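You operate a simulated robot arm through the tools that you are given. There is no shell and no other tool.

You run a simulated robot arm. Do the job below in one go: nothing can be reset, and whatever is moved stays where it is left.

TASK
Move the coolant cart's feed hose to the front port and run the pump through that pot.
Fine: pump off, back pot shut and vented before unlatching the hose; latch it on the new port before restarting; spill nothing.

Only the result counts: the job must be done as asked and must still hold three seconds after the hand-in. Knocking over, shifting, dropping, spilling or breaking anything else fails it.

THE ROBOT
A 6-joint arm with a three-finger gripper, fixed in place. Base frame: the origin is at the foot of the arm, x ahead of it, y to its left, z up. Units: mm, degrees, N and s.
Its first joint turns from -166.0 to 166.0 degrees. Payload 4.89 kg.
The TCP is the grasp point between the finger pads, 30 mm short of the fingertips. In the tool frame z runs along the fingers and y along their closing line. Largest opening 164 mm; the body of the gripper starts 125 mm behind the TCP.
Orientation is that of the tool frame in the base frame, as a unit quaternion [w, x, y, z]. With the fingers straight down and closing along the base's y, the tool's x points along the base's -x, its y along +y and its z along -z.

THE INTERFACE
- The arm moves only by the tool jog_arm. Its argument "deltas" is a list of rows, each a list of 7 numbers: the shift along the base's x, y, z in mm, then the turn, a rotation vector about the base's x, y, z in degrees, then the gripper command, from -1 (fully open) to 1 (shut), values between in proportion. In form: [[x, y, z, rx, ry, rz, fingers], ...]. A call has 1 to 20 rows; each row shifts and turns the commanded pose from where the row before left it. Rows are played at 5 a second. More than 50 mm and 8.6 degrees between two rows, or a gripper value outside its range, and nothing of the call is played. Where a pose cannot be reached the arm comes as near as it can. A force on the tool above 40 N (or 10 N above the force at the start of the call, whichever is more), or a blocked arm, ends the call early, and 0.2 s more pass. Each finger travels about 108 mm/s and halts on what it meets, pressing with about 34 N; the grip force reading is that of the motor and also rises with nothing between the fingers. The clock runs only during rows and for 0.2 s after the last one: add rows that do not move to give the fingers time. It gives the time, the measured TCP pose, the force on the tool (base axes), the opening and the grip force at its end, in the units of the frame above (readings bear some noise), with the torque about the TCP (base axes, N m) and any sound that the robot's microphone picked up.
- Cameras (640 x 400 px; columns grow to the right, rows downward): "scene" is fixed at [217.9, 660.4, 1474.1]; the picture's right is [-0.61, -0.79, 0.00], its down [-0.47, 0.36, -0.81] and it looks along [0.64, -0.49, -0.59] (base axes); focal length 309 px, centre (320, 200). "wrist" rides on the gripper at [76, -2, -152] in the tool frame; the picture's right is [0.02, 1.00, 0.00], its down [-0.88, 0.02, -0.47] and it looks along [-0.47, 0.01, 0.88] (tool axes); focal length 247 px, centre (320, 200).
- camera(camera): a new picture of that camera. No time passes.
- lift_body(by): slides the trunk up (or, below 0, down) by that many mm; the arm rides with it, the base frame stays. It gives what a move gives, with no picture.
- probe_pixels(camera, pixels): there is no depth. For up to 12 entries [column, row, z] of the newest picture of that camera ("zoom" is the newest enlarged one), the place [x, y] in the base frame at which the ray of that pixel passes the height z, good to about 3 mm, but the place of the scene camera against the robot may be out by one fixed shift of up to 25 mm in any direction. No time passes.
- enlarge(camera, box): a new picture of the part [left, top, right, bottom] of that camera's present view, enlarged. No time passes.
- sign_off(): hands the job in; it is judged then, once.

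Leave the gripper open and the arm clear of the work at the hand-in unless told otherwise.

The tools are called by a JSON object that holds its "op" and its "data". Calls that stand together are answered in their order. jog_arm: Moves the arm, as the interface text tells. Its arguments: {"type":"object","properties":{"deltas":{"type":"array","items":{"type":"array","items":{"type":"number"}}}},"required":["deltas"]} The other tools are called the same way: lift_body (by) slides the trunk up or down; camera (camera) takes a picture; probe_pixels (camera, pixels) gives the place at which the rays of pixels pass given heights; enlarge (camera, box) takes an enlarged picture of a part of a camera's view; sign_off () hands the job in.

At the start:

```text
clock: 0.0
eef_pos: [628.3, -43.2, 1098.3]
tool_rot: [0.001, 0.0, 1.0, 0.0]
ft_force: [0.6, 0.6, -0.4]
ft_torque: [0.0, -0.01, 0.02]
grip_width: 163.8
grasp_force: 0.1
trunk travel left (down, up): [-175.0, 215.0]
```

scene: 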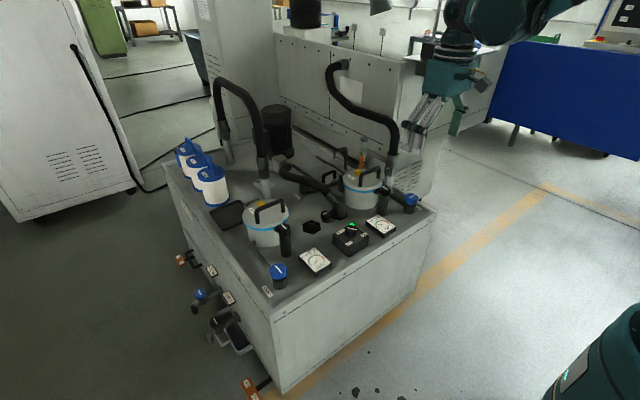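
wrist: 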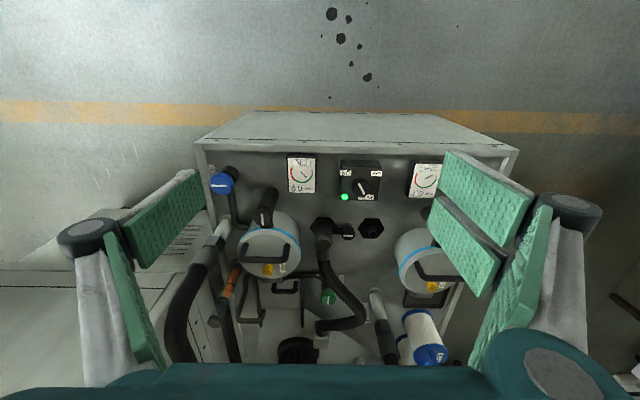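

I see the cart with two pots, gauges, a pump switch with a green light, and a hose. I'll enlarge both views to read the labels and find the parts.

{"op": "enlarge", "data": {"camera": "scene", "box": [230, 150, 450, 300]}}

{"op": "enlarge", "data": {"camera": "wrist", "box": [190, 140, 350, 240]}}

{"op": "enlarge", "data": {"camera": "wrist", "box": [200, 220, 480, 380]}}

{"op": "enlarge", "data": {"camera": "wrist", "box": [320, 140, 480, 240]}}

{"op": "enlarge", "data": {"camera": "scene", "box": [160, 220, 300, 400]}}

```text
2.67 times, centred on (340, 225) of scene
```

zoom: 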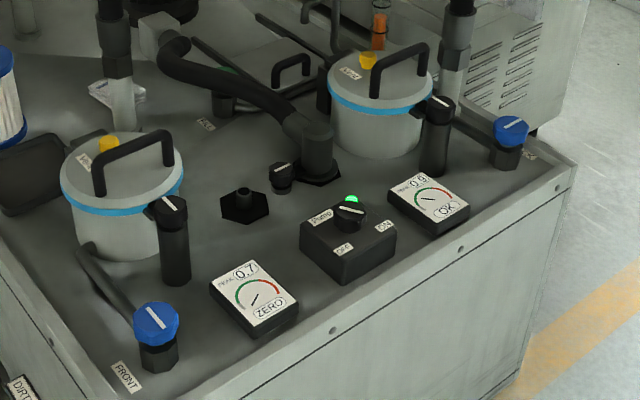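

```text
4.00 times, centred on (270, 190) of wrist
```

zoom: 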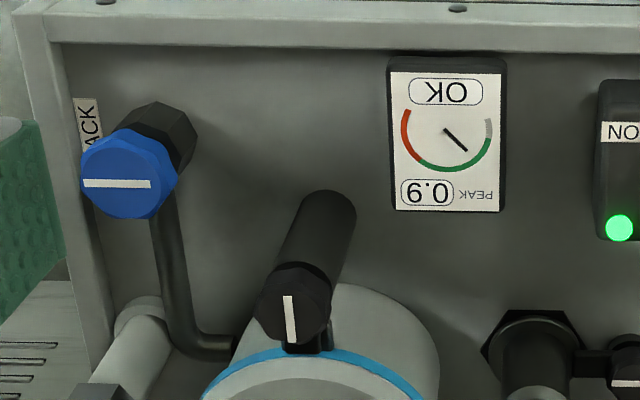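

```text
2.29 times, centred on (340, 300) of wrist
```

zoom: 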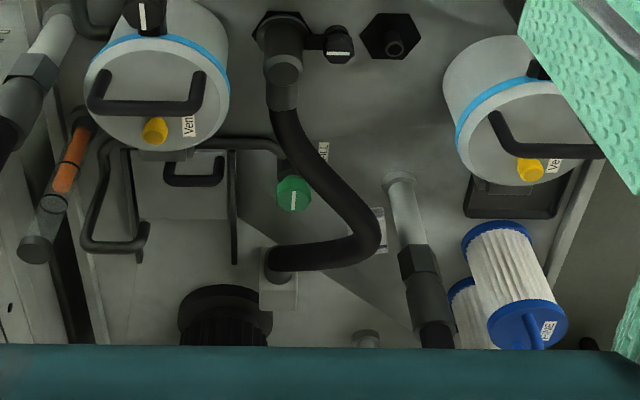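

```text
4.00 times, centred on (400, 190) of wrist
```

zoom: 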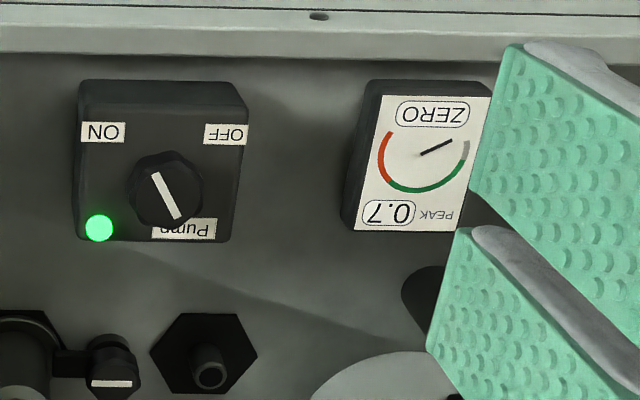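

```text
2.22 times, centred on (230, 310) of scene
```

zoom: 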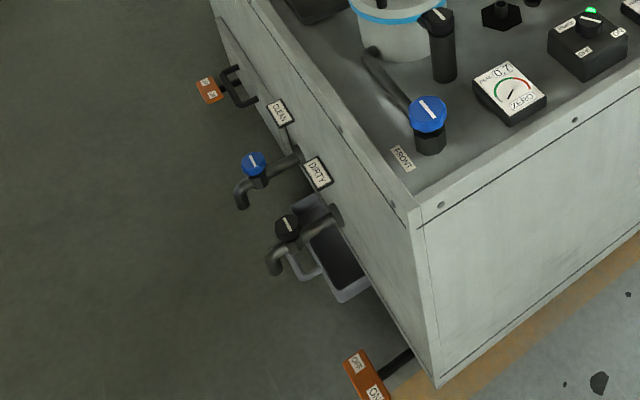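

The wrist image is upside-down relative to the robot (top = near the robot). I'll zoom further on the individual parts: hose coupling, free port, vents, green knob, and lower-left side.

{"op": "enlarge", "data": {"camera": "wrist", "box": [300, 200, 400, 262]}}

{"op": "enlarge", "data": {"camera": "wrist", "box": [230, 180, 330, 300]}}

{"op": "enlarge", "data": {"camera": "scene", "box": [270, 150, 400, 240]}}

{"op": "enlarge", "data": {"camera": "scene", "box": [160, 120, 300, 220]}}

{"op": "enlarge", "data": {"camera": "scene", "box": [230, 190, 330, 300]}}

{"op": "enlarge", "data": {"camera": "scene", "box": [330, 150, 440, 250]}}

```text
6.40 times, centred on (350, 231) of wrist
```

zoom: 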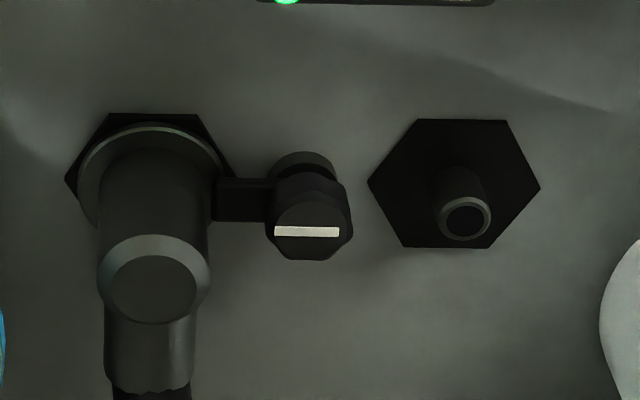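

```text
3.33 times, centred on (280, 240) of wrist
```

zoom: 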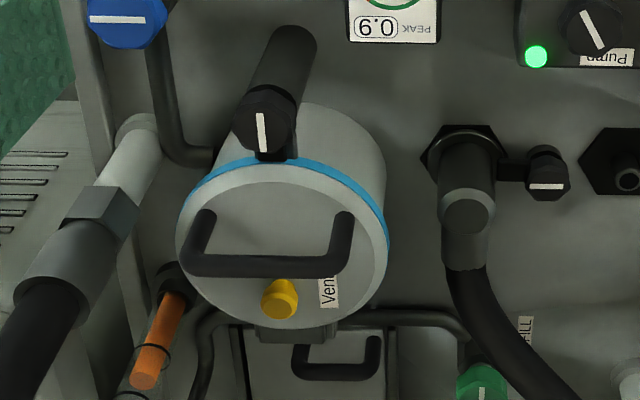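

```text
4.44 times, centred on (335, 195) of scene
```

zoom: 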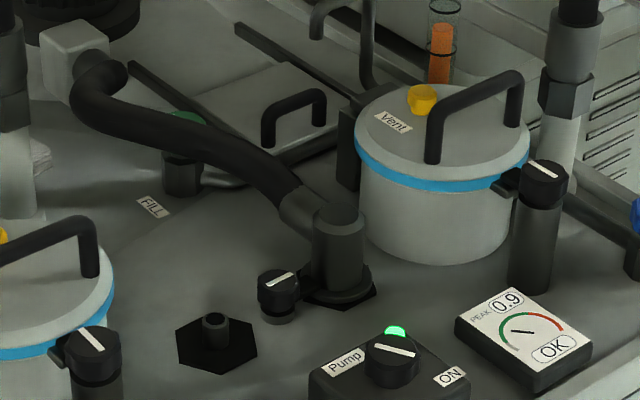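

```text
4.00 times, centred on (230, 170) of scene
```

zoom: 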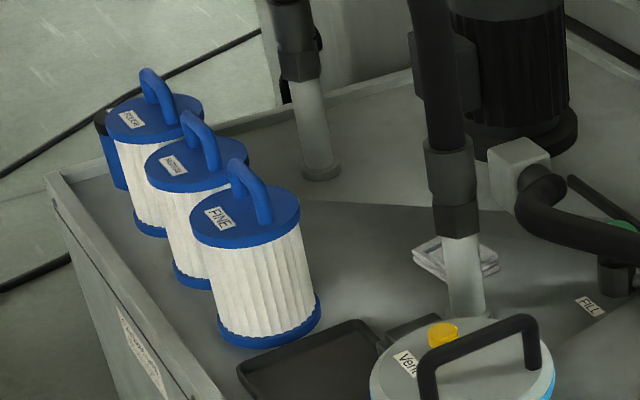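

```text
3.64 times, centred on (280, 245) of scene
```

zoom: 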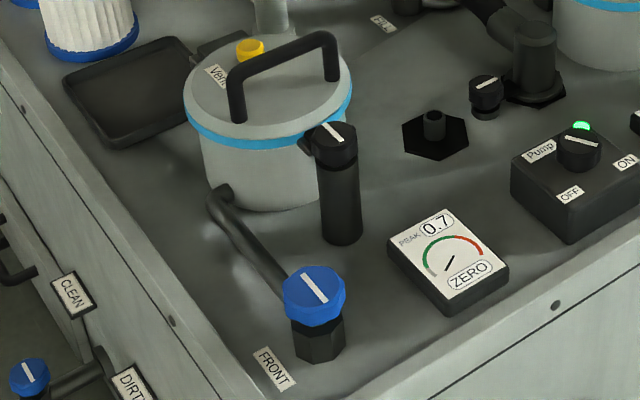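

```text
4.00 times, centred on (385, 200) of scene
```

zoom: 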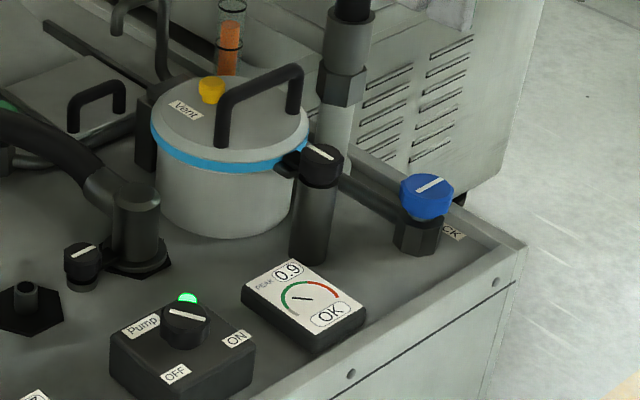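

Before moving, I record rays of key points in the current wrist picture: BACK knob (222,183), back vent (267,270), pump knob (361,186), latch knob (348,235), coupling top (323,245), free port (371,228), front vent (431,286). I'll probe each at two heights for triangulation.

{"op": "probe_pixels", "data": {"camera": "wrist", "pixels": [[219, 185, 650], [266, 270, 650], [361, 188, 650], [348, 236, 650], [324, 244, 650], [372, 233, 650], [431, 286, 650], [327, 297, 650], [222, 360, 650], [302, 175, 650], [196, 143, 650], [517, 148, 650]]}}

{"op": "jog_arm", "data": {"deltas": [[0, -50, 0, 0, 0, 0, -1], [0, -50, 0, 0, 0, 0, -1], [0, -50, 0, 0, 0, 0, -1], [0, -50, 0, 0, 0, 0, -1], [0, 0, 0, 0, 0, 0, -1]]}}

{"op": "camera", "data": {"camera": "wrist"}}

```text
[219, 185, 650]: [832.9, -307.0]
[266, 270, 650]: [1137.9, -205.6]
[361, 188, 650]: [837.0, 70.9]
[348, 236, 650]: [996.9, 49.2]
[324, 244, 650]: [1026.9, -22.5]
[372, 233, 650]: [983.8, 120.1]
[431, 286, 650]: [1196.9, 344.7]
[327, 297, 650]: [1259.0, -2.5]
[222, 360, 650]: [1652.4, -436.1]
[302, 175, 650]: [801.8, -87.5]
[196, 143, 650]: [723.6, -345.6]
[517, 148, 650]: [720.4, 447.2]
```

```text
clock: 1.2
eef_pos: [628.9, -241.2, 1095.7]
tool_rot: [0.0, 0.001, 1.0, 0.0]
ft_force: [-0.7, -1.0, 0.4]
ft_torque: [0.07, 0.04, 0.0]
grip_width: 164.0
grasp_force: 0.2
trunk travel left (down, up): [-175.0, 215.0]
```

```text
taken
```

wrist: 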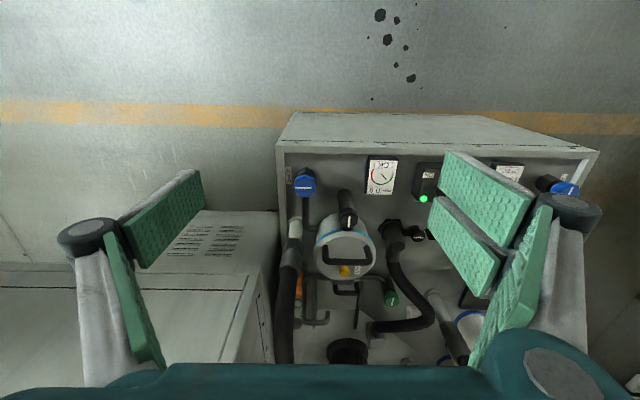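

The BACK knob shifted by ~86 px for 198 mm, so it's around z≈730. I'll enlarge to measure accurately and view the details.

{"op": "enlarge", "data": {"camera": "wrist", "box": [280, 140, 440, 240]}}

{"op": "enlarge", "data": {"camera": "wrist", "box": [280, 230, 440, 330]}}

{"op": "enlarge", "data": {"camera": "wrist", "box": [500, 150, 600, 212]}}

```text
4.00 times, centred on (360, 190) of wrist
```

zoom: 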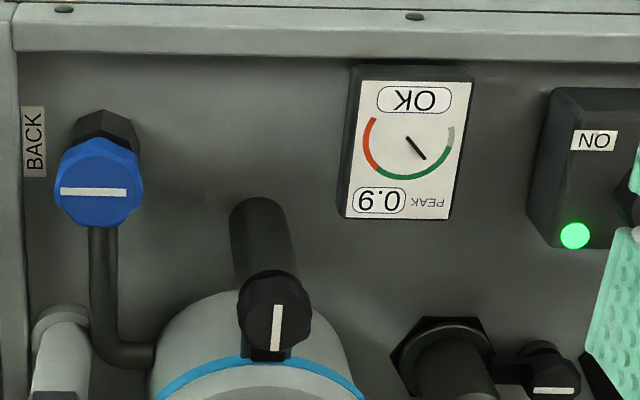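

```text
4.00 times, centred on (360, 280) of wrist
```

zoom: 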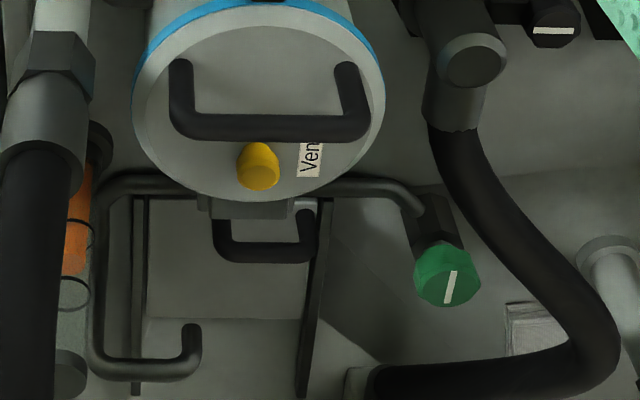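

```text
6.40 times, centred on (550, 181) of wrist
```

zoom: 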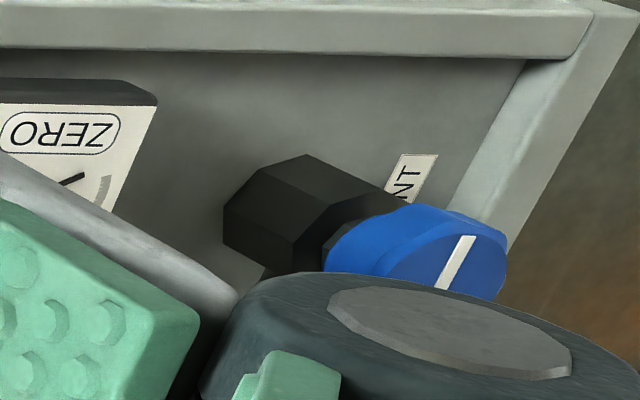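

Back valve line lies along y (across its pipe) while the front valve line lies along x. The back pot is under pressure now (OK, 0.9). Now I move to y≈+160 to see the front pot.

{"op": "jog_arm", "data": {"deltas": [[0, 50, 0, 0, 0, 0, -1], [0, 50, 0, 0, 0, 0, -1], [0, 50, 0, 0, 0, 0, -1], [0, 50, 0, 0, 0, 0, -1], [0, 50, 0, 0, 0, 0, -1], [0, 50, 0, 0, 0, 0, -1], [0, 50, 0, 0, 0, 0, -1], [0, 50, 0, 0, 0, 0, -1], [0, 0, 0, 0, 0, 0, -1]]}}

{"op": "camera", "data": {"camera": "wrist"}}

{"op": "enlarge", "data": {"camera": "wrist", "box": [290, 140, 450, 240]}}

{"op": "enlarge", "data": {"camera": "wrist", "box": [290, 230, 450, 330]}}

{"op": "enlarge", "data": {"camera": "wrist", "box": [170, 140, 330, 240]}}

```text
clock: 3.2
eef_pos: [627.9, 159.6, 1093.4]
tool_rot: [0.0, 0.001, 1.0, -0.001]
ft_force: [0.4, 0.4, 0.2]
ft_torque: [0.01, 0.05, 0.01]
grip_width: 163.9
grasp_force: 0.0
trunk travel left (down, up): [-175.0, 215.0]
```

```text
taken
```

wrist: 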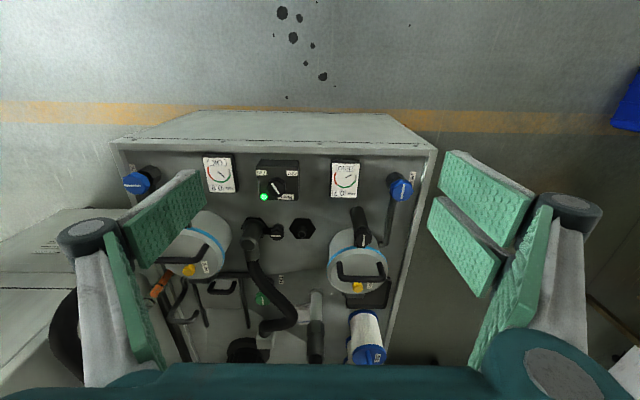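

```text
4.00 times, centred on (370, 190) of wrist
```

zoom: 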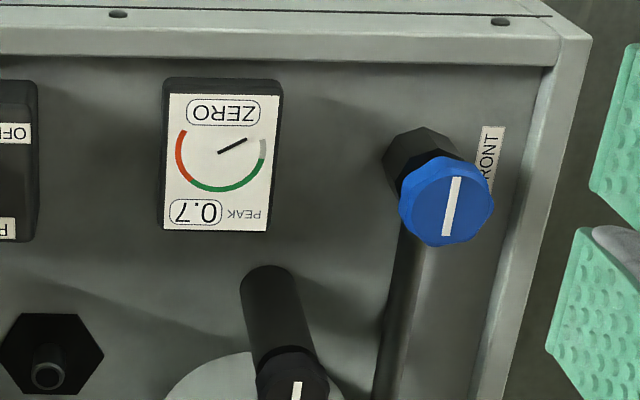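

```text
4.00 times, centred on (370, 280) of wrist
```

zoom: 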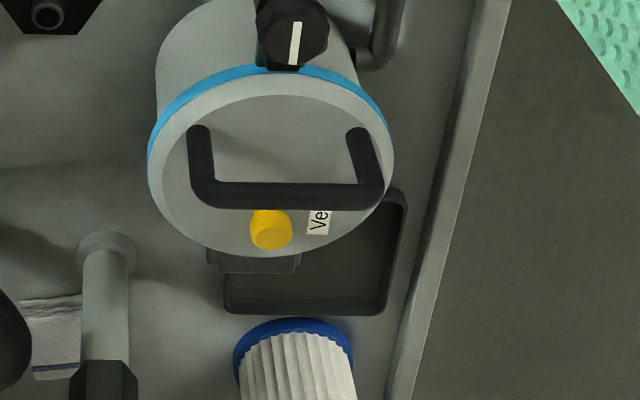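

```text
4.00 times, centred on (250, 190) of wrist
```

zoom: 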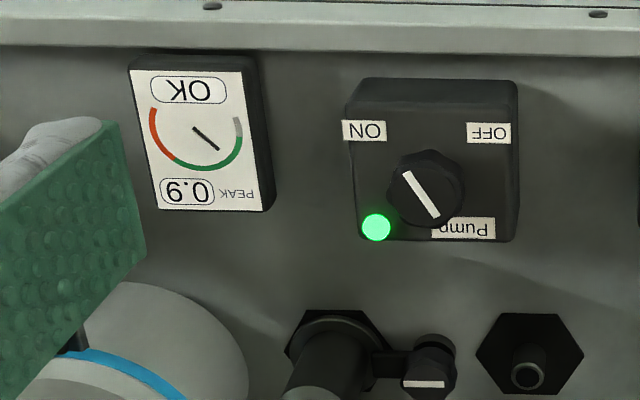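

Triangulating: pump knob ≈ (800, 58, 722), BACK knob ≈ (801, -277, 722), FRONT knob ≈ (802, 356, 723), latch ≈ (966, 41, 689), coupling top ≈ (960, -28, 733), free port ≈ (966, 112, 674), back vent ≈ (1002, -175, 785). The line points at ON, with OFF about 70° clockwise from above. I move over the pump knob at a safe height, with the fingers partly closed, to look closer.

{"op": "jog_arm", "data": {"deltas": [[40, -25, -45, 0, 0, 0, -0.1], [40, -25, -45, 0, 0, 0, -0.1], [40, -25, -45, 0, 0, 0, -0.1], [45, -25, -45, 0, 0, 0, -0.1], [0, 0, -45, 0, 0, 0, -0.1], [0, 0, 0, 0, 0, 0, -0.1], [0, 0, 0, 0, 0, 0, -0.1]]}}

{"op": "camera", "data": {"camera": "wrist"}}

{"op": "camera", "data": {"camera": "scene"}}

```text
refused: row 1 steps farther than a row can; nothing moved
```

```text
taken
```

wrist: 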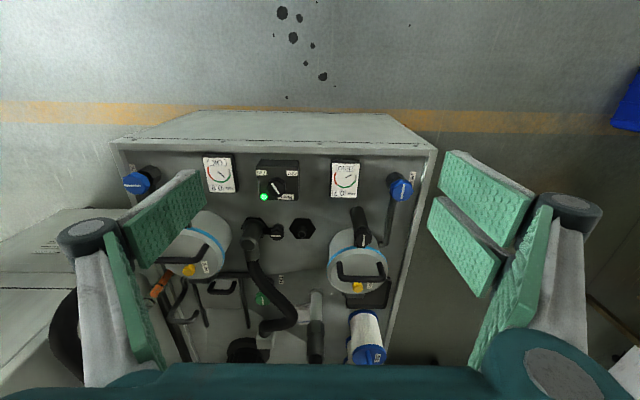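

```text
taken
```

scene: 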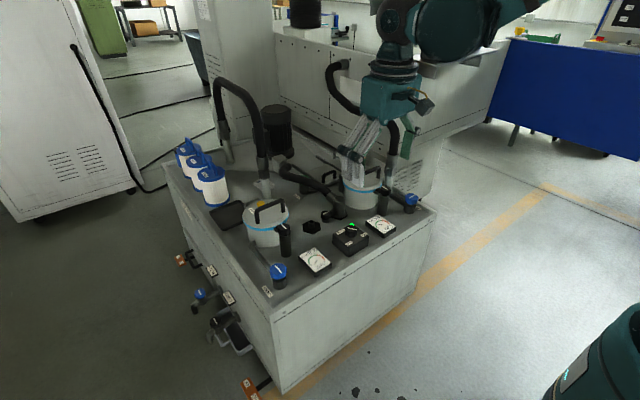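

The step limit is the 3D length (50 mm). I'll use smaller steps.

{"op": "jog_arm", "data": {"deltas": [[30, -18, -30, 0, 0, 0, -0.1], [30, -18, -30, 0, 0, 0, -0.1], [30, -18, -30, 0, 0, 0, -0.1], [30, -18, -30, 0, 0, 0, -0.1], [30, -18, -30, 0, 0, 0, -0.1], [22, -12, -30, 0, 0, 0, -0.1], [0, 0, -45, 0, 0, 0, -0.1], [0, 0, 0, 0, 0, 0, -0.1], [0, 0, 0, 0, 0, 0, -0.1]]}}

{"op": "camera", "data": {"camera": "wrist"}}

{"op": "camera", "data": {"camera": "scene"}}

```text
clock: 5.2
eef_pos: [801.8, 53.8, 871.5]
tool_rot: [0.0, 0.0, 1.0, 0.0]
ft_force: [1.7, -0.3, -0.1]
ft_torque: [0.0, 0.06, 0.03]
grip_width: 90.3
grasp_force: 0.1
trunk travel left (down, up): [-175.0, 215.0]
```

```text
taken
```

wrist: 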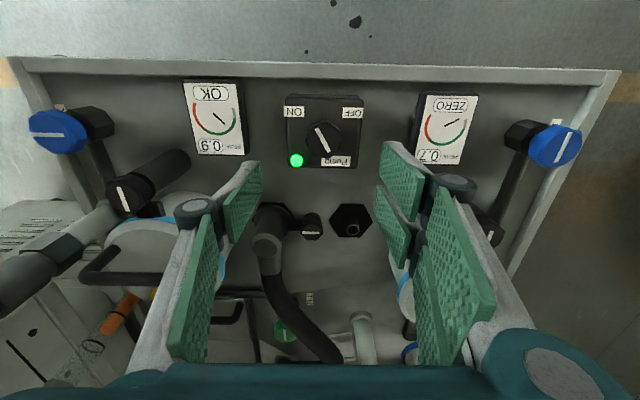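

```text
taken
```

scene: 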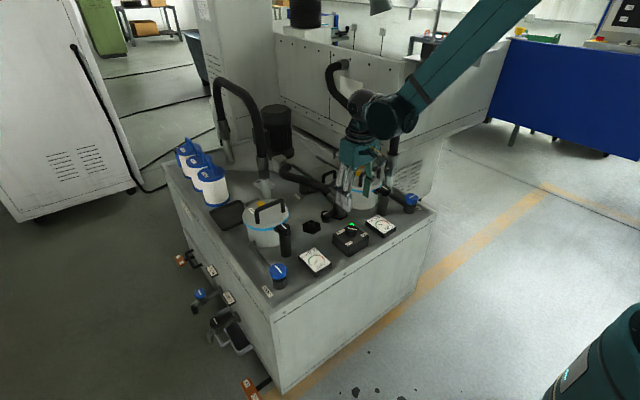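

The pump box top is about z=693 and the knob top about 722. I pre-rotate by -17° (to stay clear of the green lamp) and descend around the knob to z≈737.

{"op": "jog_arm", "data": {"deltas": [[1, 3, -40, 0, 0, -8.5, -0.1], [0, 0, -40, 0, 0, -8.5, -0.1], [0, 0, -30, 0, 0, 0, -0.1], [0, 0, -25, 0, 0, 0, -0.1], [0, 0, 0, 0, 0, 0, -0.1]]}}

{"op": "camera", "data": {"camera": "wrist"}}

{"op": "enlarge", "data": {"camera": "scene", "box": [310, 190, 410, 260]}}

```text
clock: 6.4
eef_pos: [804.1, 55.8, 738.0]
tool_rot: [0.0, 0.149, 0.989, 0.0]
ft_force: [-0.3, 0.5, 0.3]
ft_torque: [-0.01, 0.02, 0.03]
grip_width: 90.1
grasp_force: 0.1
trunk travel left (down, up): [-175.0, 215.0]
```

```text
taken
```

wrist: 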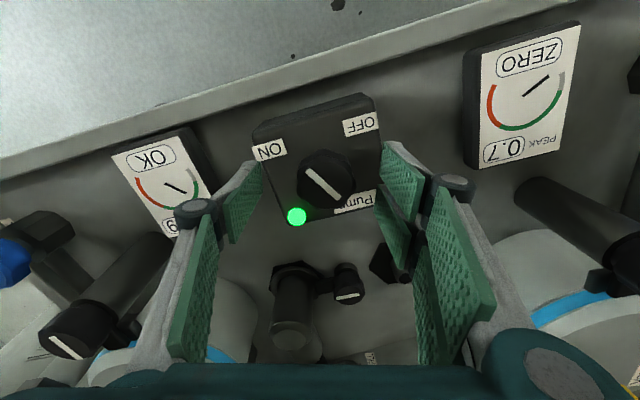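

```text
5.71 times, centred on (360, 225) of scene
```

zoom: 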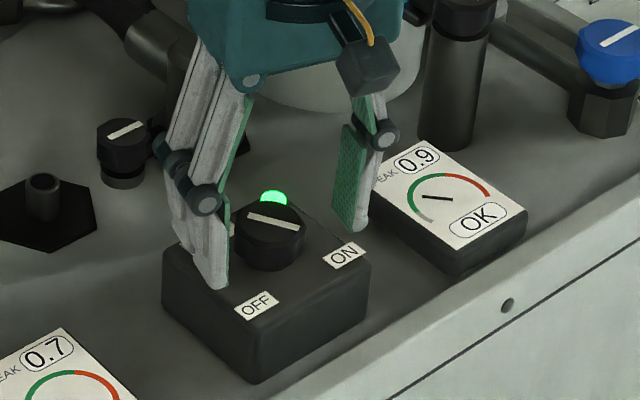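

The fingers straddle the knob well. I lower 6 mm and close.

{"op": "jog_arm", "data": {"deltas": [[0, 0, -6, 0, 0, 0, -0.1], [0, 0, 0, 0, 0, 0, 0.3], [0, 0, 0, 0, 0, 0, 0.6], [0, 0, 0, 0, 0, 0, 0.8], [0, 0, 0, 0, 0, 0, 0.8]]}}

{"op": "camera", "data": {"camera": "wrist"}}

{"op": "enlarge", "data": {"camera": "scene", "box": [310, 190, 410, 260]}}

```text
clock: 7.4
eef_pos: [804.3, 59.8, 731.3]
tool_rot: [0.001, 0.148, 0.989, 0.002]
ft_force: [1.6, 8.7, -1.2]
ft_torque: [0.18, -0.22, -0.05]
grip_width: 42.7
grasp_force: 45.1
trunk travel left (down, up): [-175.0, 215.0]
stopped in row 4: the force on the tool passed its limit at 44 N (the readings are from after the stop); the commanded pose is now the measured one
```

```text
taken
```

wrist: 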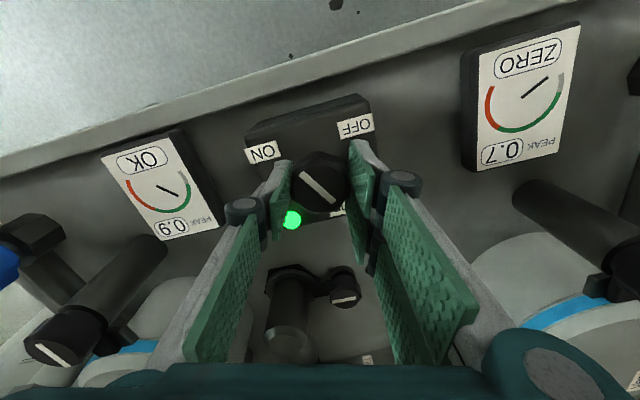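

```text
5.71 times, centred on (360, 225) of scene
```

zoom: 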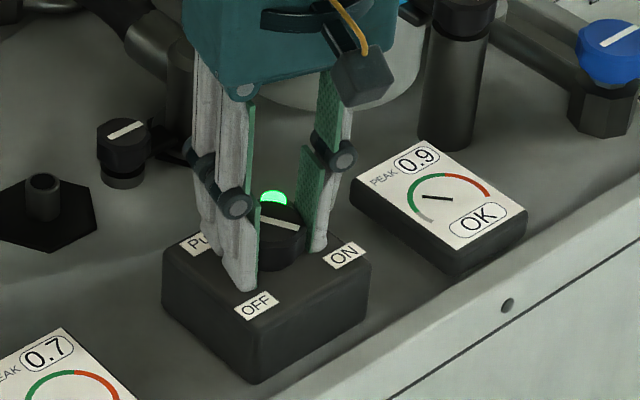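

The knob is gripped (42.7 mm). Now turn clockwise from above in steps: first -34°, then check.

{"op": "jog_arm", "data": {"deltas": [[0, 0, 0, 0, 0, -8.5, 0.8], [0, 0, 0, 0, 0, -8.5, 0.8], [0, 0, 0, 0, 0, -8.5, 0.8], [0, 0, 0, 0, 0, -8.5, 0.8], [0, 0, 0, 0, 0, 0, 0.8]]}}

{"op": "camera", "data": {"camera": "wrist"}}

{"op": "enlarge", "data": {"camera": "scene", "box": [310, 190, 410, 260]}}

```text
clock: 8.6
eef_pos: [804.2, 60.4, 732.7]
tool_rot: [0.001, 0.431, 0.902, 0.002]
ft_force: [6.3, 21.4, -5.1]
ft_torque: [0.62, -0.01, 0.01]
grip_width: 42.7
grasp_force: 45.3
trunk travel left (down, up): [-175.0, 215.0]
```

```text
taken
```

wrist: 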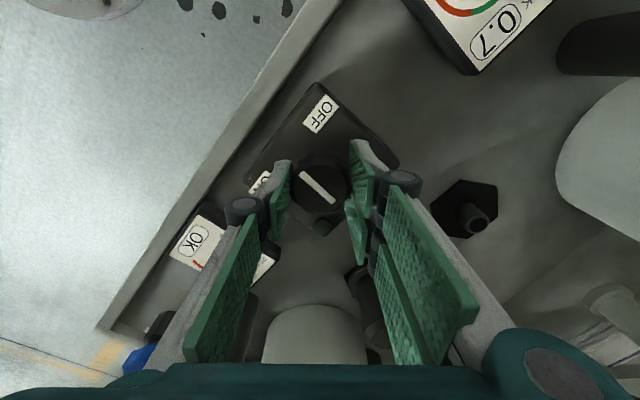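

```text
5.71 times, centred on (360, 225) of scene
```

zoom: 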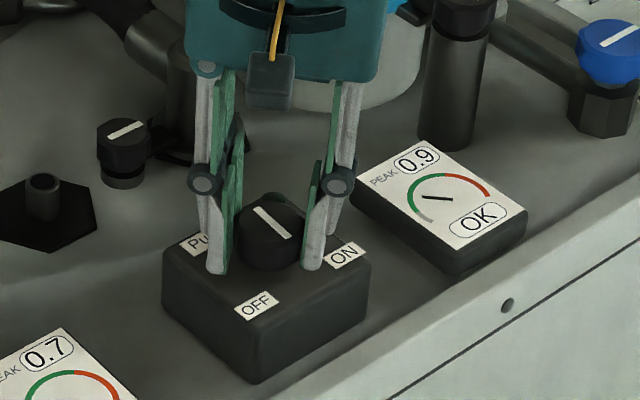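

The knob turns with the gripper and the lamp has gone dark. I continue another -34° toward OFF.

{"op": "jog_arm", "data": {"deltas": [[0, 0, 0, 0, 0, -8.5, 0.8], [0, 0, 0, 0, 0, -8.5, 0.8], [0, 0, 0, 0, 0, -8.5, 0.8], [0, 0, 0, 0, 0, -8.5, 0.8], [0, 0, 0, 0, 0, 0, 0.8]]}}

{"op": "camera", "data": {"camera": "wrist"}}

{"op": "enlarge", "data": {"camera": "scene", "box": [310, 190, 410, 260]}}

```text
clock: 9.8
eef_pos: [805.0, 58.5, 731.4]
tool_rot: [0.001, 0.675, 0.737, 0.0]
ft_force: [17.8, 14.0, 5.9]
ft_torque: [0.09, -0.44, 0.64]
grip_width: 42.6
grasp_force: 45.4
trunk travel left (down, up): [-175.0, 215.0]
```

```text
taken
```

wrist: 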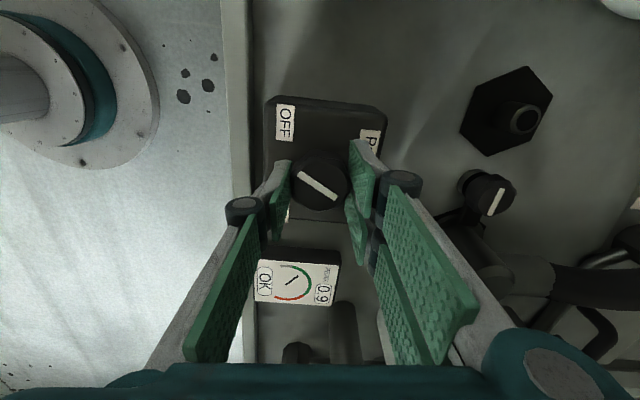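

```text
5.71 times, centred on (360, 225) of scene
```

zoom: 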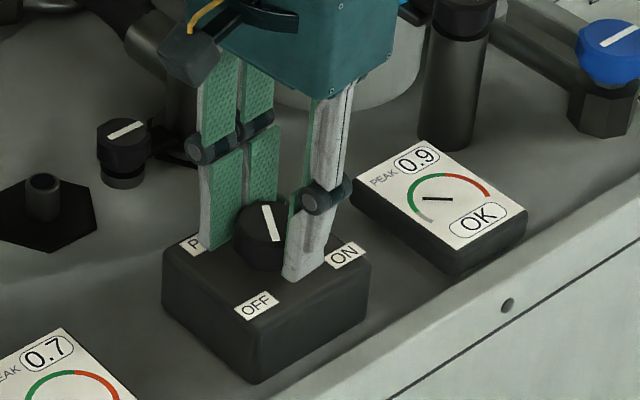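

Torque about z rose to 0.64 N·m, possibly the end stop. I nudge once more by -5° to check whether it's at its stop.

{"op": "jog_arm", "data": {"deltas": [[0, 0, 0, 0, 0, -5, 0.8], [0, 0, 0, 0, 0, 0, 0.8]]}}

{"op": "camera", "data": {"camera": "wrist"}}

{"op": "enlarge", "data": {"camera": "scene", "box": [310, 190, 410, 260]}}

```text
clock: 10.4
eef_pos: [805.8, 59.7, 731.8]
tool_rot: [0.001, 0.707, 0.707, 0.001]
ft_force: [23.0, 17.4, 2.5]
ft_torque: [0.46, -0.6, 0.66]
grip_width: 42.4
grasp_force: 44.6
trunk travel left (down, up): [-175.0, 215.0]
```

```text
taken
```

wrist: 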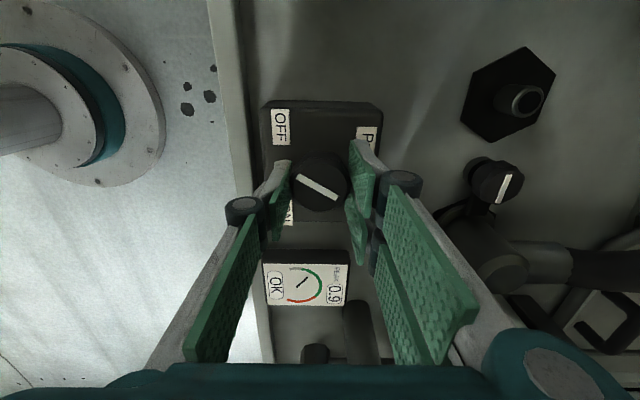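

```text
5.71 times, centred on (360, 225) of scene
```

zoom: 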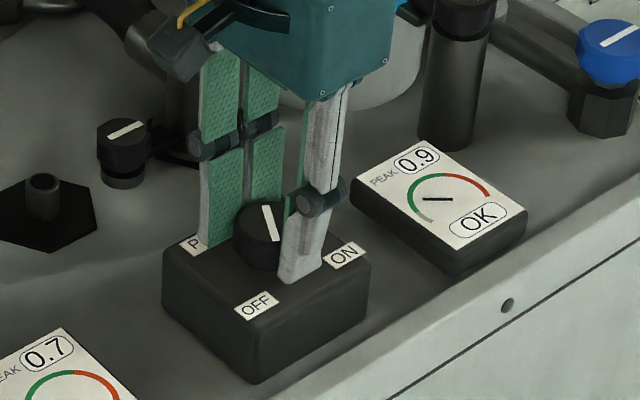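

The knob line no longer moves (gripper slips), so it's at the OFF stop and the lamp is dark. I release and rise.

{"op": "jog_arm", "data": {"deltas": [[0, 0, 0, 0, 0, 0, 0.2], [0, 0, 0, 0, 0, 0, -0.1], [0, 0, 0, 0, 0, 0, -0.1], [0, 0, 40, 0, 0, 0, -0.1], [0, 0, 45, 0, 0, 0, -0.1], [0, 0, 45, 0, 0, 0, -0.1], [0, 0, 0, 0, 0, 0, -0.1]]}}

{"op": "camera", "data": {"camera": "wrist"}}

{"op": "enlarge", "data": {"camera": "scene", "box": [230, 150, 450, 300]}}

```text
clock: 12.0
eef_pos: [804.4, 59.5, 863.8]
tool_rot: [0.001, 0.707, 0.707, 0.001]
ft_force: [0.6, -0.2, -0.4]
ft_torque: [0.04, -0.08, 0.01]
grip_width: 90.1
grasp_force: 0.0
trunk travel left (down, up): [-175.0, 215.0]
```

```text
taken
```

wrist: 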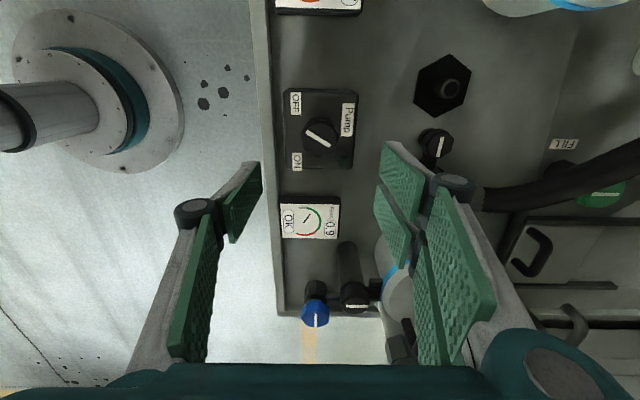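

```text
2.67 times, centred on (340, 225) of scene
```

zoom: 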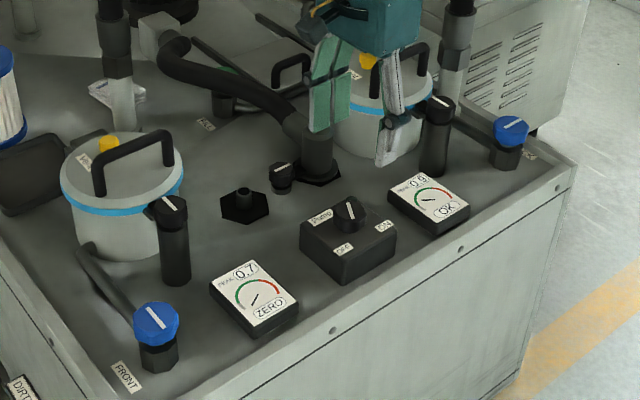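

Pump off. Next: the BACK valve at ≈(803,-275). I'll travel there at z≈864 while rotating +134°, so that the closing line stays away from the riser pipe at (930,-298) during a clockwise turn.

{"op": "enlarge", "data": {"camera": "wrist", "box": [270, 80, 370, 250]}}

{"op": "jog_arm", "data": {"deltas": [[0, -21, 0, 0, 0, 8.4, -0.1], [0, -21, 0, 0, 0, 8.4, -0.1], [0, -21, 0, 0, 0, 8.4, -0.1], [0, -21, 0, 0, 0, 8.4, -0.1], [0, -21, 0, 0, 0, 8.4, -0.1], [0, -21, 0, 0, 0, 8.4, -0.1], [0, -21, 0, 0, 0, 8.4, -0.1], [0, -21, 0, 0, 0, 8.4, -0.1], [0, -21, 0, 0, 0, 8.4, -0.1], [0, -21, 0, 0, 0, 8.4, -0.1], [0, -21, 0, 0, 0, 8.4, -0.1], [0, -21, 0, 0, 0, 8.4, -0.1], [0, -21, 0, 0, 0, 8.4, -0.1], [0, -21, 0, 0, 0, 8.4, -0.1], [0, -21, 0, 0, 0, 8.4, -0.1], [-1, -20, 0, 0, 0, 8.4, -0.1], [0, 0, 0, 0, 0, 0, -0.1]]}}

{"op": "camera", "data": {"camera": "wrist"}}

{"op": "camera", "data": {"camera": "scene"}}

```text
2.35 times, centred on (320, 165) of wrist
```

zoom: 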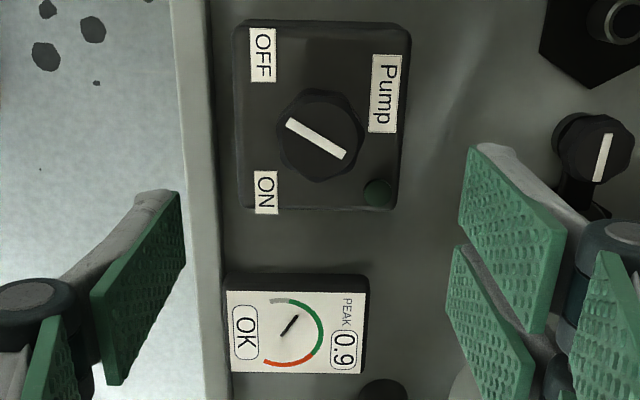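

```text
clock: 15.6
eef_pos: [802.2, -276.2, 864.3]
tool_rot: [-0.001, -0.379, 0.926, 0.002]
ft_force: [0.0, -0.1, -0.6]
ft_torque: [0.03, 0.0, -0.02]
grip_width: 90.4
grasp_force: 0.0
trunk travel left (down, up): [-175.0, 215.0]
```

```text
taken
```

wrist: 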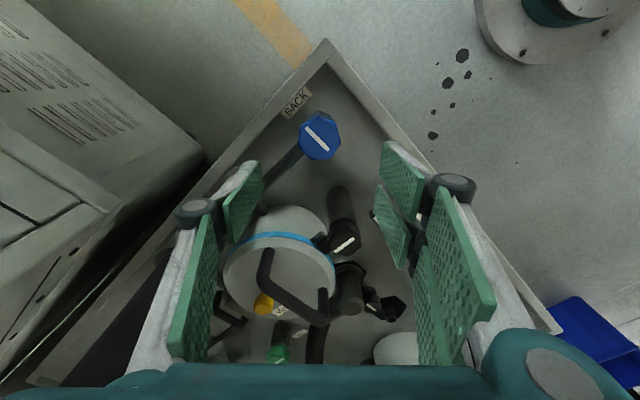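

```text
taken
```

scene: 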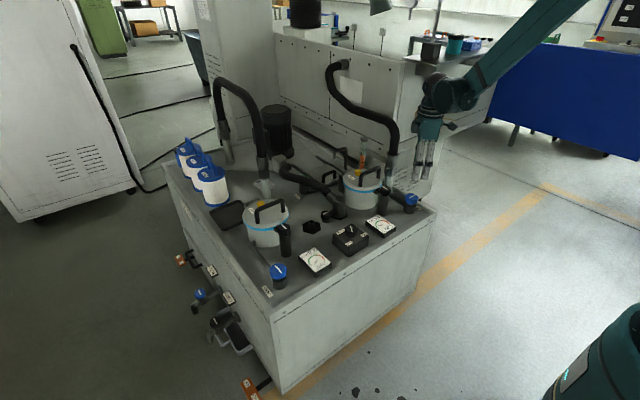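

The BACK knob is at (320,136) in the picture; compared with the aligned pump view (320,133) it is ~3 mm further along. I shift (+2.5,+2.4) and go down to z≈738.

{"op": "jog_arm", "data": {"deltas": [[2.5, 2.4, -40, 0, 0, 0, -0.1], [0, 0, -45, 0, 0, 0, -0.1], [0, 0, -40, 0, 0, 0, -0.1], [0, 0, 0, 0, 0, 0, -0.1]]}}

{"op": "camera", "data": {"camera": "wrist"}}

{"op": "enlarge", "data": {"camera": "scene", "box": [370, 150, 450, 220]}}

```text
clock: 16.6
eef_pos: [808.2, -272.0, 738.8]
tool_rot: [-0.001, -0.378, 0.926, 0.002]
ft_force: [-0.2, 0.5, 0.4]
ft_torque: [0.01, -0.01, 0.0]
grip_width: 90.2
grasp_force: 0.0
trunk travel left (down, up): [-175.0, 215.0]
```

```text
taken
```

wrist: 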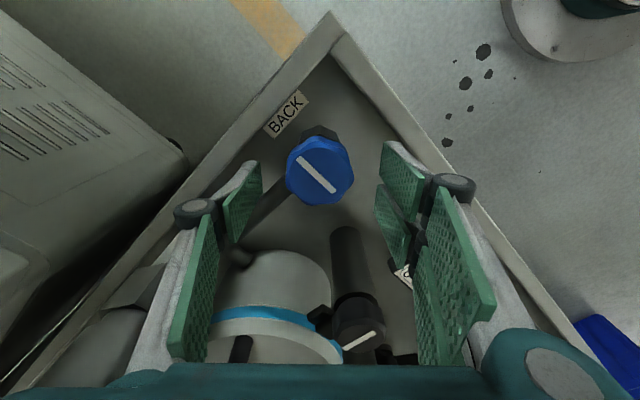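

```text
5.71 times, centred on (410, 185) of scene
```

zoom: 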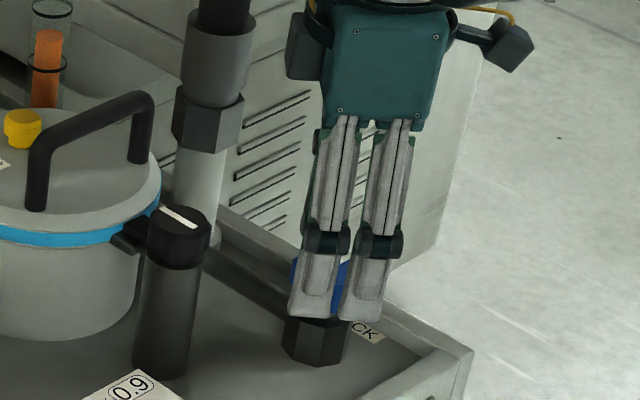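

Knob at (320,172), fingers centred laterally; I shift back ~5 mm along the tool x, lower to z≈726 and close gradually.

{"op": "jog_arm", "data": {"deltas": [[-3.5, -3.5, -6, 0, 0, 0, -0.1], [0, 0, -7, 0, 0, 0, -0.1], [0, 0, 0, 0, 0, 0, 0.2], [0, 0, 0, 0, 0, 0, 0.4], [0, 0, 0, 0, 0, 0, 0.6], [0, 0, 0, 0, 0, 0, 0.7]]}}

{"op": "camera", "data": {"camera": "wrist"}}

```text
clock: 18.0
eef_pos: [802.7, -277.5, 725.2]
tool_rot: [0.0, -0.378, 0.926, 0.002]
ft_force: [-4.1, 1.6, -3.3]
ft_torque: [0.01, 0.11, 0.02]
grip_width: 50.4
grasp_force: 45.3
trunk travel left (down, up): [-175.0, 215.0]
```

```text
taken
```

wrist: 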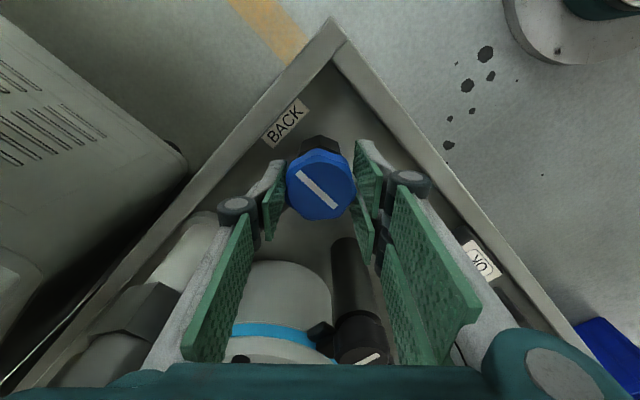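

Gripped (50 mm). I try a clockwise turn of -17° and check whether the knob follows.

{"op": "jog_arm", "data": {"deltas": [[0, 0, 0, 0, 0, -8.5, 0.7], [0, 0, 0, 0, 0, -8.5, 0.7], [0, 0, 0, 0, 0, 0, 0.7]]}}

{"op": "camera", "data": {"camera": "wrist"}}

```text
clock: 18.8
eef_pos: [801.8, -276.3, 725.8]
tool_rot: [0.0, -0.237, 0.972, 0.001]
ft_force: [-0.5, 9.7, 12.7]
ft_torque: [0.17, 0.35, 0.05]
grip_width: 50.7
grasp_force: 44.9
trunk travel left (down, up): [-175.0, 215.0]
```

```text
taken
```

wrist: 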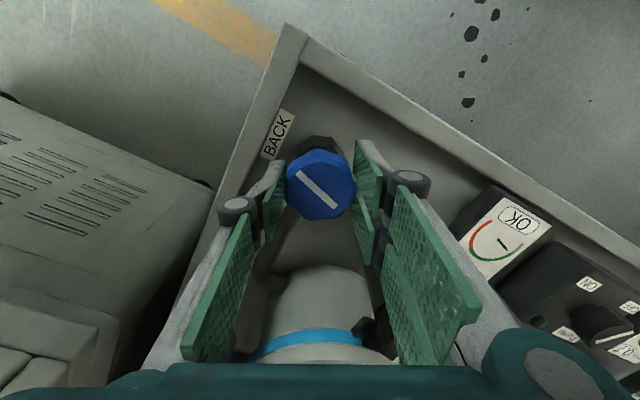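

The knob turns freely with the gripper (torque 0.05). Continue another -68°, then check.

{"op": "jog_arm", "data": {"deltas": [[0, 0, 0, 0, 0, -8.5, 0.7], [0, 0, 0, 0, 0, -8.5, 0.7], [0, 0, 0, 0, 0, -8.5, 0.7], [0, 0, 0, 0, 0, -8.5, 0.7], [0, 0, 0, 0, 0, -8.5, 0.7], [0, 0, 0, 0, 0, -8.5, 0.7], [0, 0, 0, 0, 0, -8.5, 0.7], [0, 0, 0, 0, 0, 0, 0.7]]}}

{"op": "camera", "data": {"camera": "wrist"}}

```text
clock: 19.8
eef_pos: [802.7, -274.4, 727.3]
tool_rot: [0.0, 0.023, 1.0, 0.002]
ft_force: [-3.4, 6.2, 20.8]
ft_torque: [0.44, 0.25, 0.0]
grip_width: 50.7
grasp_force: 45.6
trunk travel left (down, up): [-175.0, 215.0]
stopped in row 4: the force on the tool passed its limit at 41 N (the readings are from after the stop); the commanded pose is now the measured one
```

```text
taken
```

wrist: 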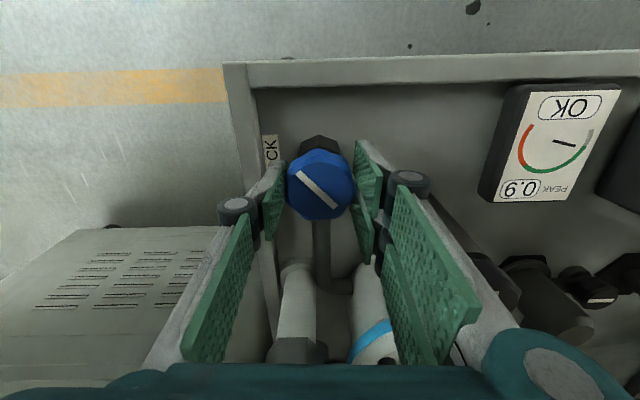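

The force limit ended the call at about half travel (side/vertical load, no torque about z). The knob is at ~47°. I continue with slower steps.

{"op": "jog_arm", "data": {"deltas": [[0, 0, 0, 0, 0, -4, 0.7], [0, 0, 0, 0, 0, -4, 0.7], [0, 0, 0, 0, 0, -4, 0.7], [0, 0, 0, 0, 0, -4, 0.7], [0, 0, 0, 0, 0, -4, 0.7], [0, 0, 0, 0, 0, 0, 0.7]]}}

```text
clock: 21.1
eef_pos: [802.1, -274.4, 723.8]
tool_rot: [0.001, 0.198, 0.98, 0.002]
ft_force: [-3.7, 31.9, 22.0]
ft_torque: [0.81, -0.45, 0.03]
grip_width: 50.5
grasp_force: 44.9
trunk travel left (down, up): [-175.0, 215.0]
```

There's a side load of +32 N in y and +22 N in z on the tool; I ease the commanded pose by a small shift in +y and +z to see whether the load drops.

{"op": "jog_arm", "data": {"deltas": [[0, 1, 1, 0, 0, 0, 0.7], [0, 0, 0, 0, 0, 0, 0.7]]}}

```text
clock: 21.8
eef_pos: [802.5, -274.2, 724.4]
tool_rot: [0.001, 0.197, 0.98, 0.002]
ft_force: [-2.7, 34.4, -4.5]
ft_torque: [0.48, -0.49, 0.07]
grip_width: 50.8
grasp_force: 45.5
trunk travel left (down, up): [-175.0, 215.0]
```

z load fell; y did not. I try -1.5 mm in y.

{"op": "jog_arm", "data": {"deltas": [[0, -1.5, 0, 0, 0, 0, 0.7], [0, 0, 0, 0, 0, 0, 0.7]]}}

```text
clock: 22.2
eef_pos: [802.6, -274.7, 725.9]
tool_rot: [0.002, 0.197, 0.98, 0.003]
ft_force: [-0.7, 9.9, -3.2]
ft_torque: [0.4, 0.02, 0.03]
grip_width: 50.5
grasp_force: 44.9
trunk travel left (down, up): [-175.0, 215.0]
stopped in row 2: the force on the tool passed its limit at 44 N (the readings are from after the stop); the commanded pose is now the measured one
```

Moving -y raised it, so +y is the relieving direction. I continue turning in small chunks with slight +y.

{"op": "jog_arm", "data": {"deltas": [[0, 0.4, 0, 0, 0, -4, 0.7], [0, 0.4, 0, 0, 0, -4, 0.7], [0, 0, 0, 0, 0, -4, 0.7], [0, 0, 0, 0, 0, 0, 0.7]]}}

{"op": "camera", "data": {"camera": "wrist"}}

```text
clock: 23.2
eef_pos: [802.9, -273.2, 725.9]
tool_rot: [0.0, 0.299, 0.954, 0.003]
ft_force: [-4.6, 5.7, 1.9]
ft_torque: [0.01, 0.32, -0.04]
grip_width: 50.9
grasp_force: 45.5
trunk travel left (down, up): [-175.0, 215.0]
```

```text
taken
```

wrist: 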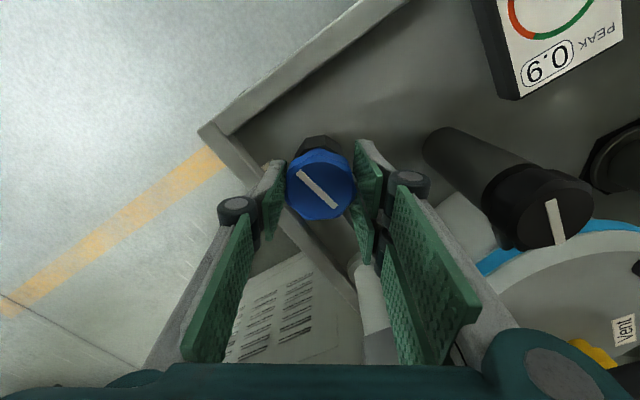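

About -79° turned so far. Continue -12° more, watching the torque for the stop.

{"op": "jog_arm", "data": {"deltas": [[0, 0, 0, 0, 0, -4, 0.7], [0, 0, 0, 0, 0, -4, 0.7], [0, 0, 0, 0, 0, -4, 0.7], [0, 0, 0, 0, 0, 0, 0.7]]}}

{"op": "camera", "data": {"camera": "wrist"}}

```text
clock: 24.2
eef_pos: [803.2, -273.7, 726.0]
tool_rot: [0.002, 0.397, 0.918, 0.004]
ft_force: [8.3, 6.0, 3.7]
ft_torque: [-0.03, -0.22, 1.08]
grip_width: 50.7
grasp_force: 45.1
trunk travel left (down, up): [-175.0, 215.0]
```

```text
taken
```

wrist: 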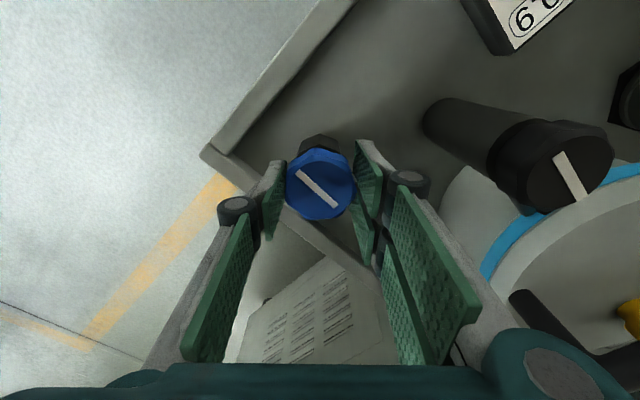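

Torque rose to 1.08 N·m: the 90° stop is reached. Release and rise straight up, then check the gauges.

{"op": "jog_arm", "data": {"deltas": [[0, 0, 0, 0, 0, 0, 0.3], [0, 0, 0, 0, 0, 0, 0], [0, 0, 0, 0, 0, 0, -0.1], [0, 0, 40, 0, 0, 0, -0.1], [0, 0, 45, 0, 0, 0, -0.1], [0, 0, 45, 0, 0, 0, -0.1], [0, 0, 45, 0, 0, 0, -0.1], [0, 0, 45, 0, 0, 0, -0.1], [0, 0, 0, 0, 0, 0, -0.1]]}}

{"op": "camera", "data": {"camera": "wrist"}}

{"op": "enlarge", "data": {"camera": "scene", "box": [330, 150, 440, 250]}}

{"op": "camera", "data": {"camera": "scene"}}

```text
clock: 26.2
eef_pos: [801.5, -274.9, 946.7]
tool_rot: [0.001, 0.396, 0.918, 0.003]
ft_force: [-0.2, 0.0, 0.8]
ft_torque: [0.0, -0.09, 0.01]
grip_width: 90.1
grasp_force: 0.0
trunk travel left (down, up): [-175.0, 215.0]
```

```text
taken
```

wrist: 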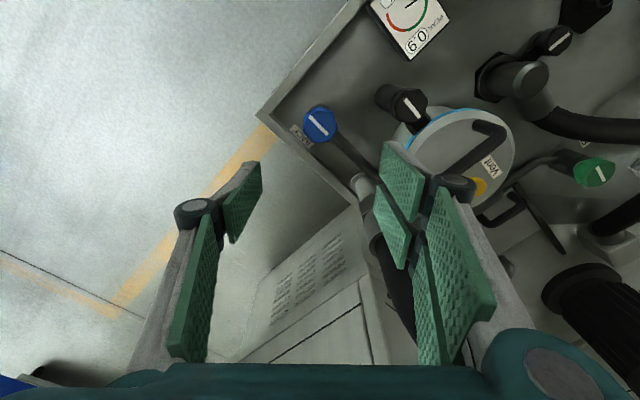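

```text
4.00 times, centred on (385, 200) of scene
```

zoom: 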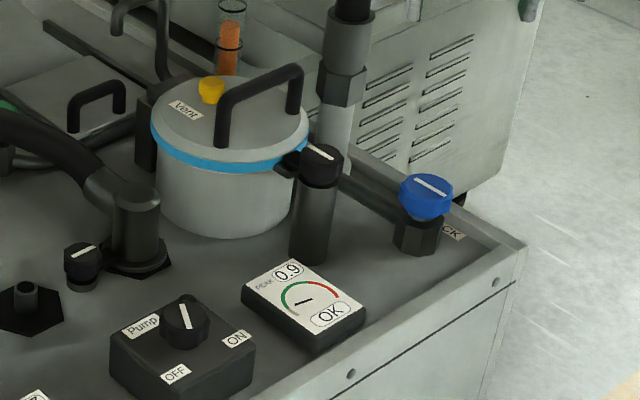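

```text
taken
```

scene: 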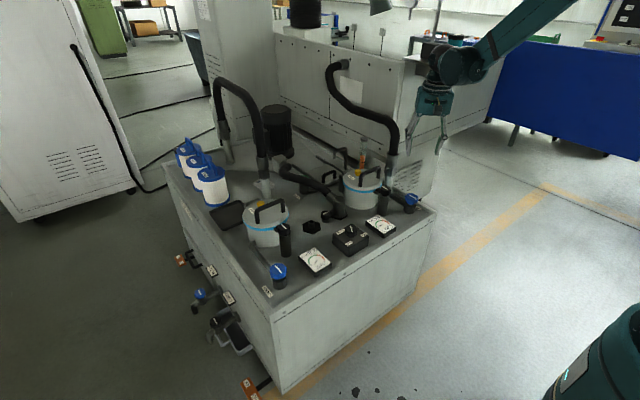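

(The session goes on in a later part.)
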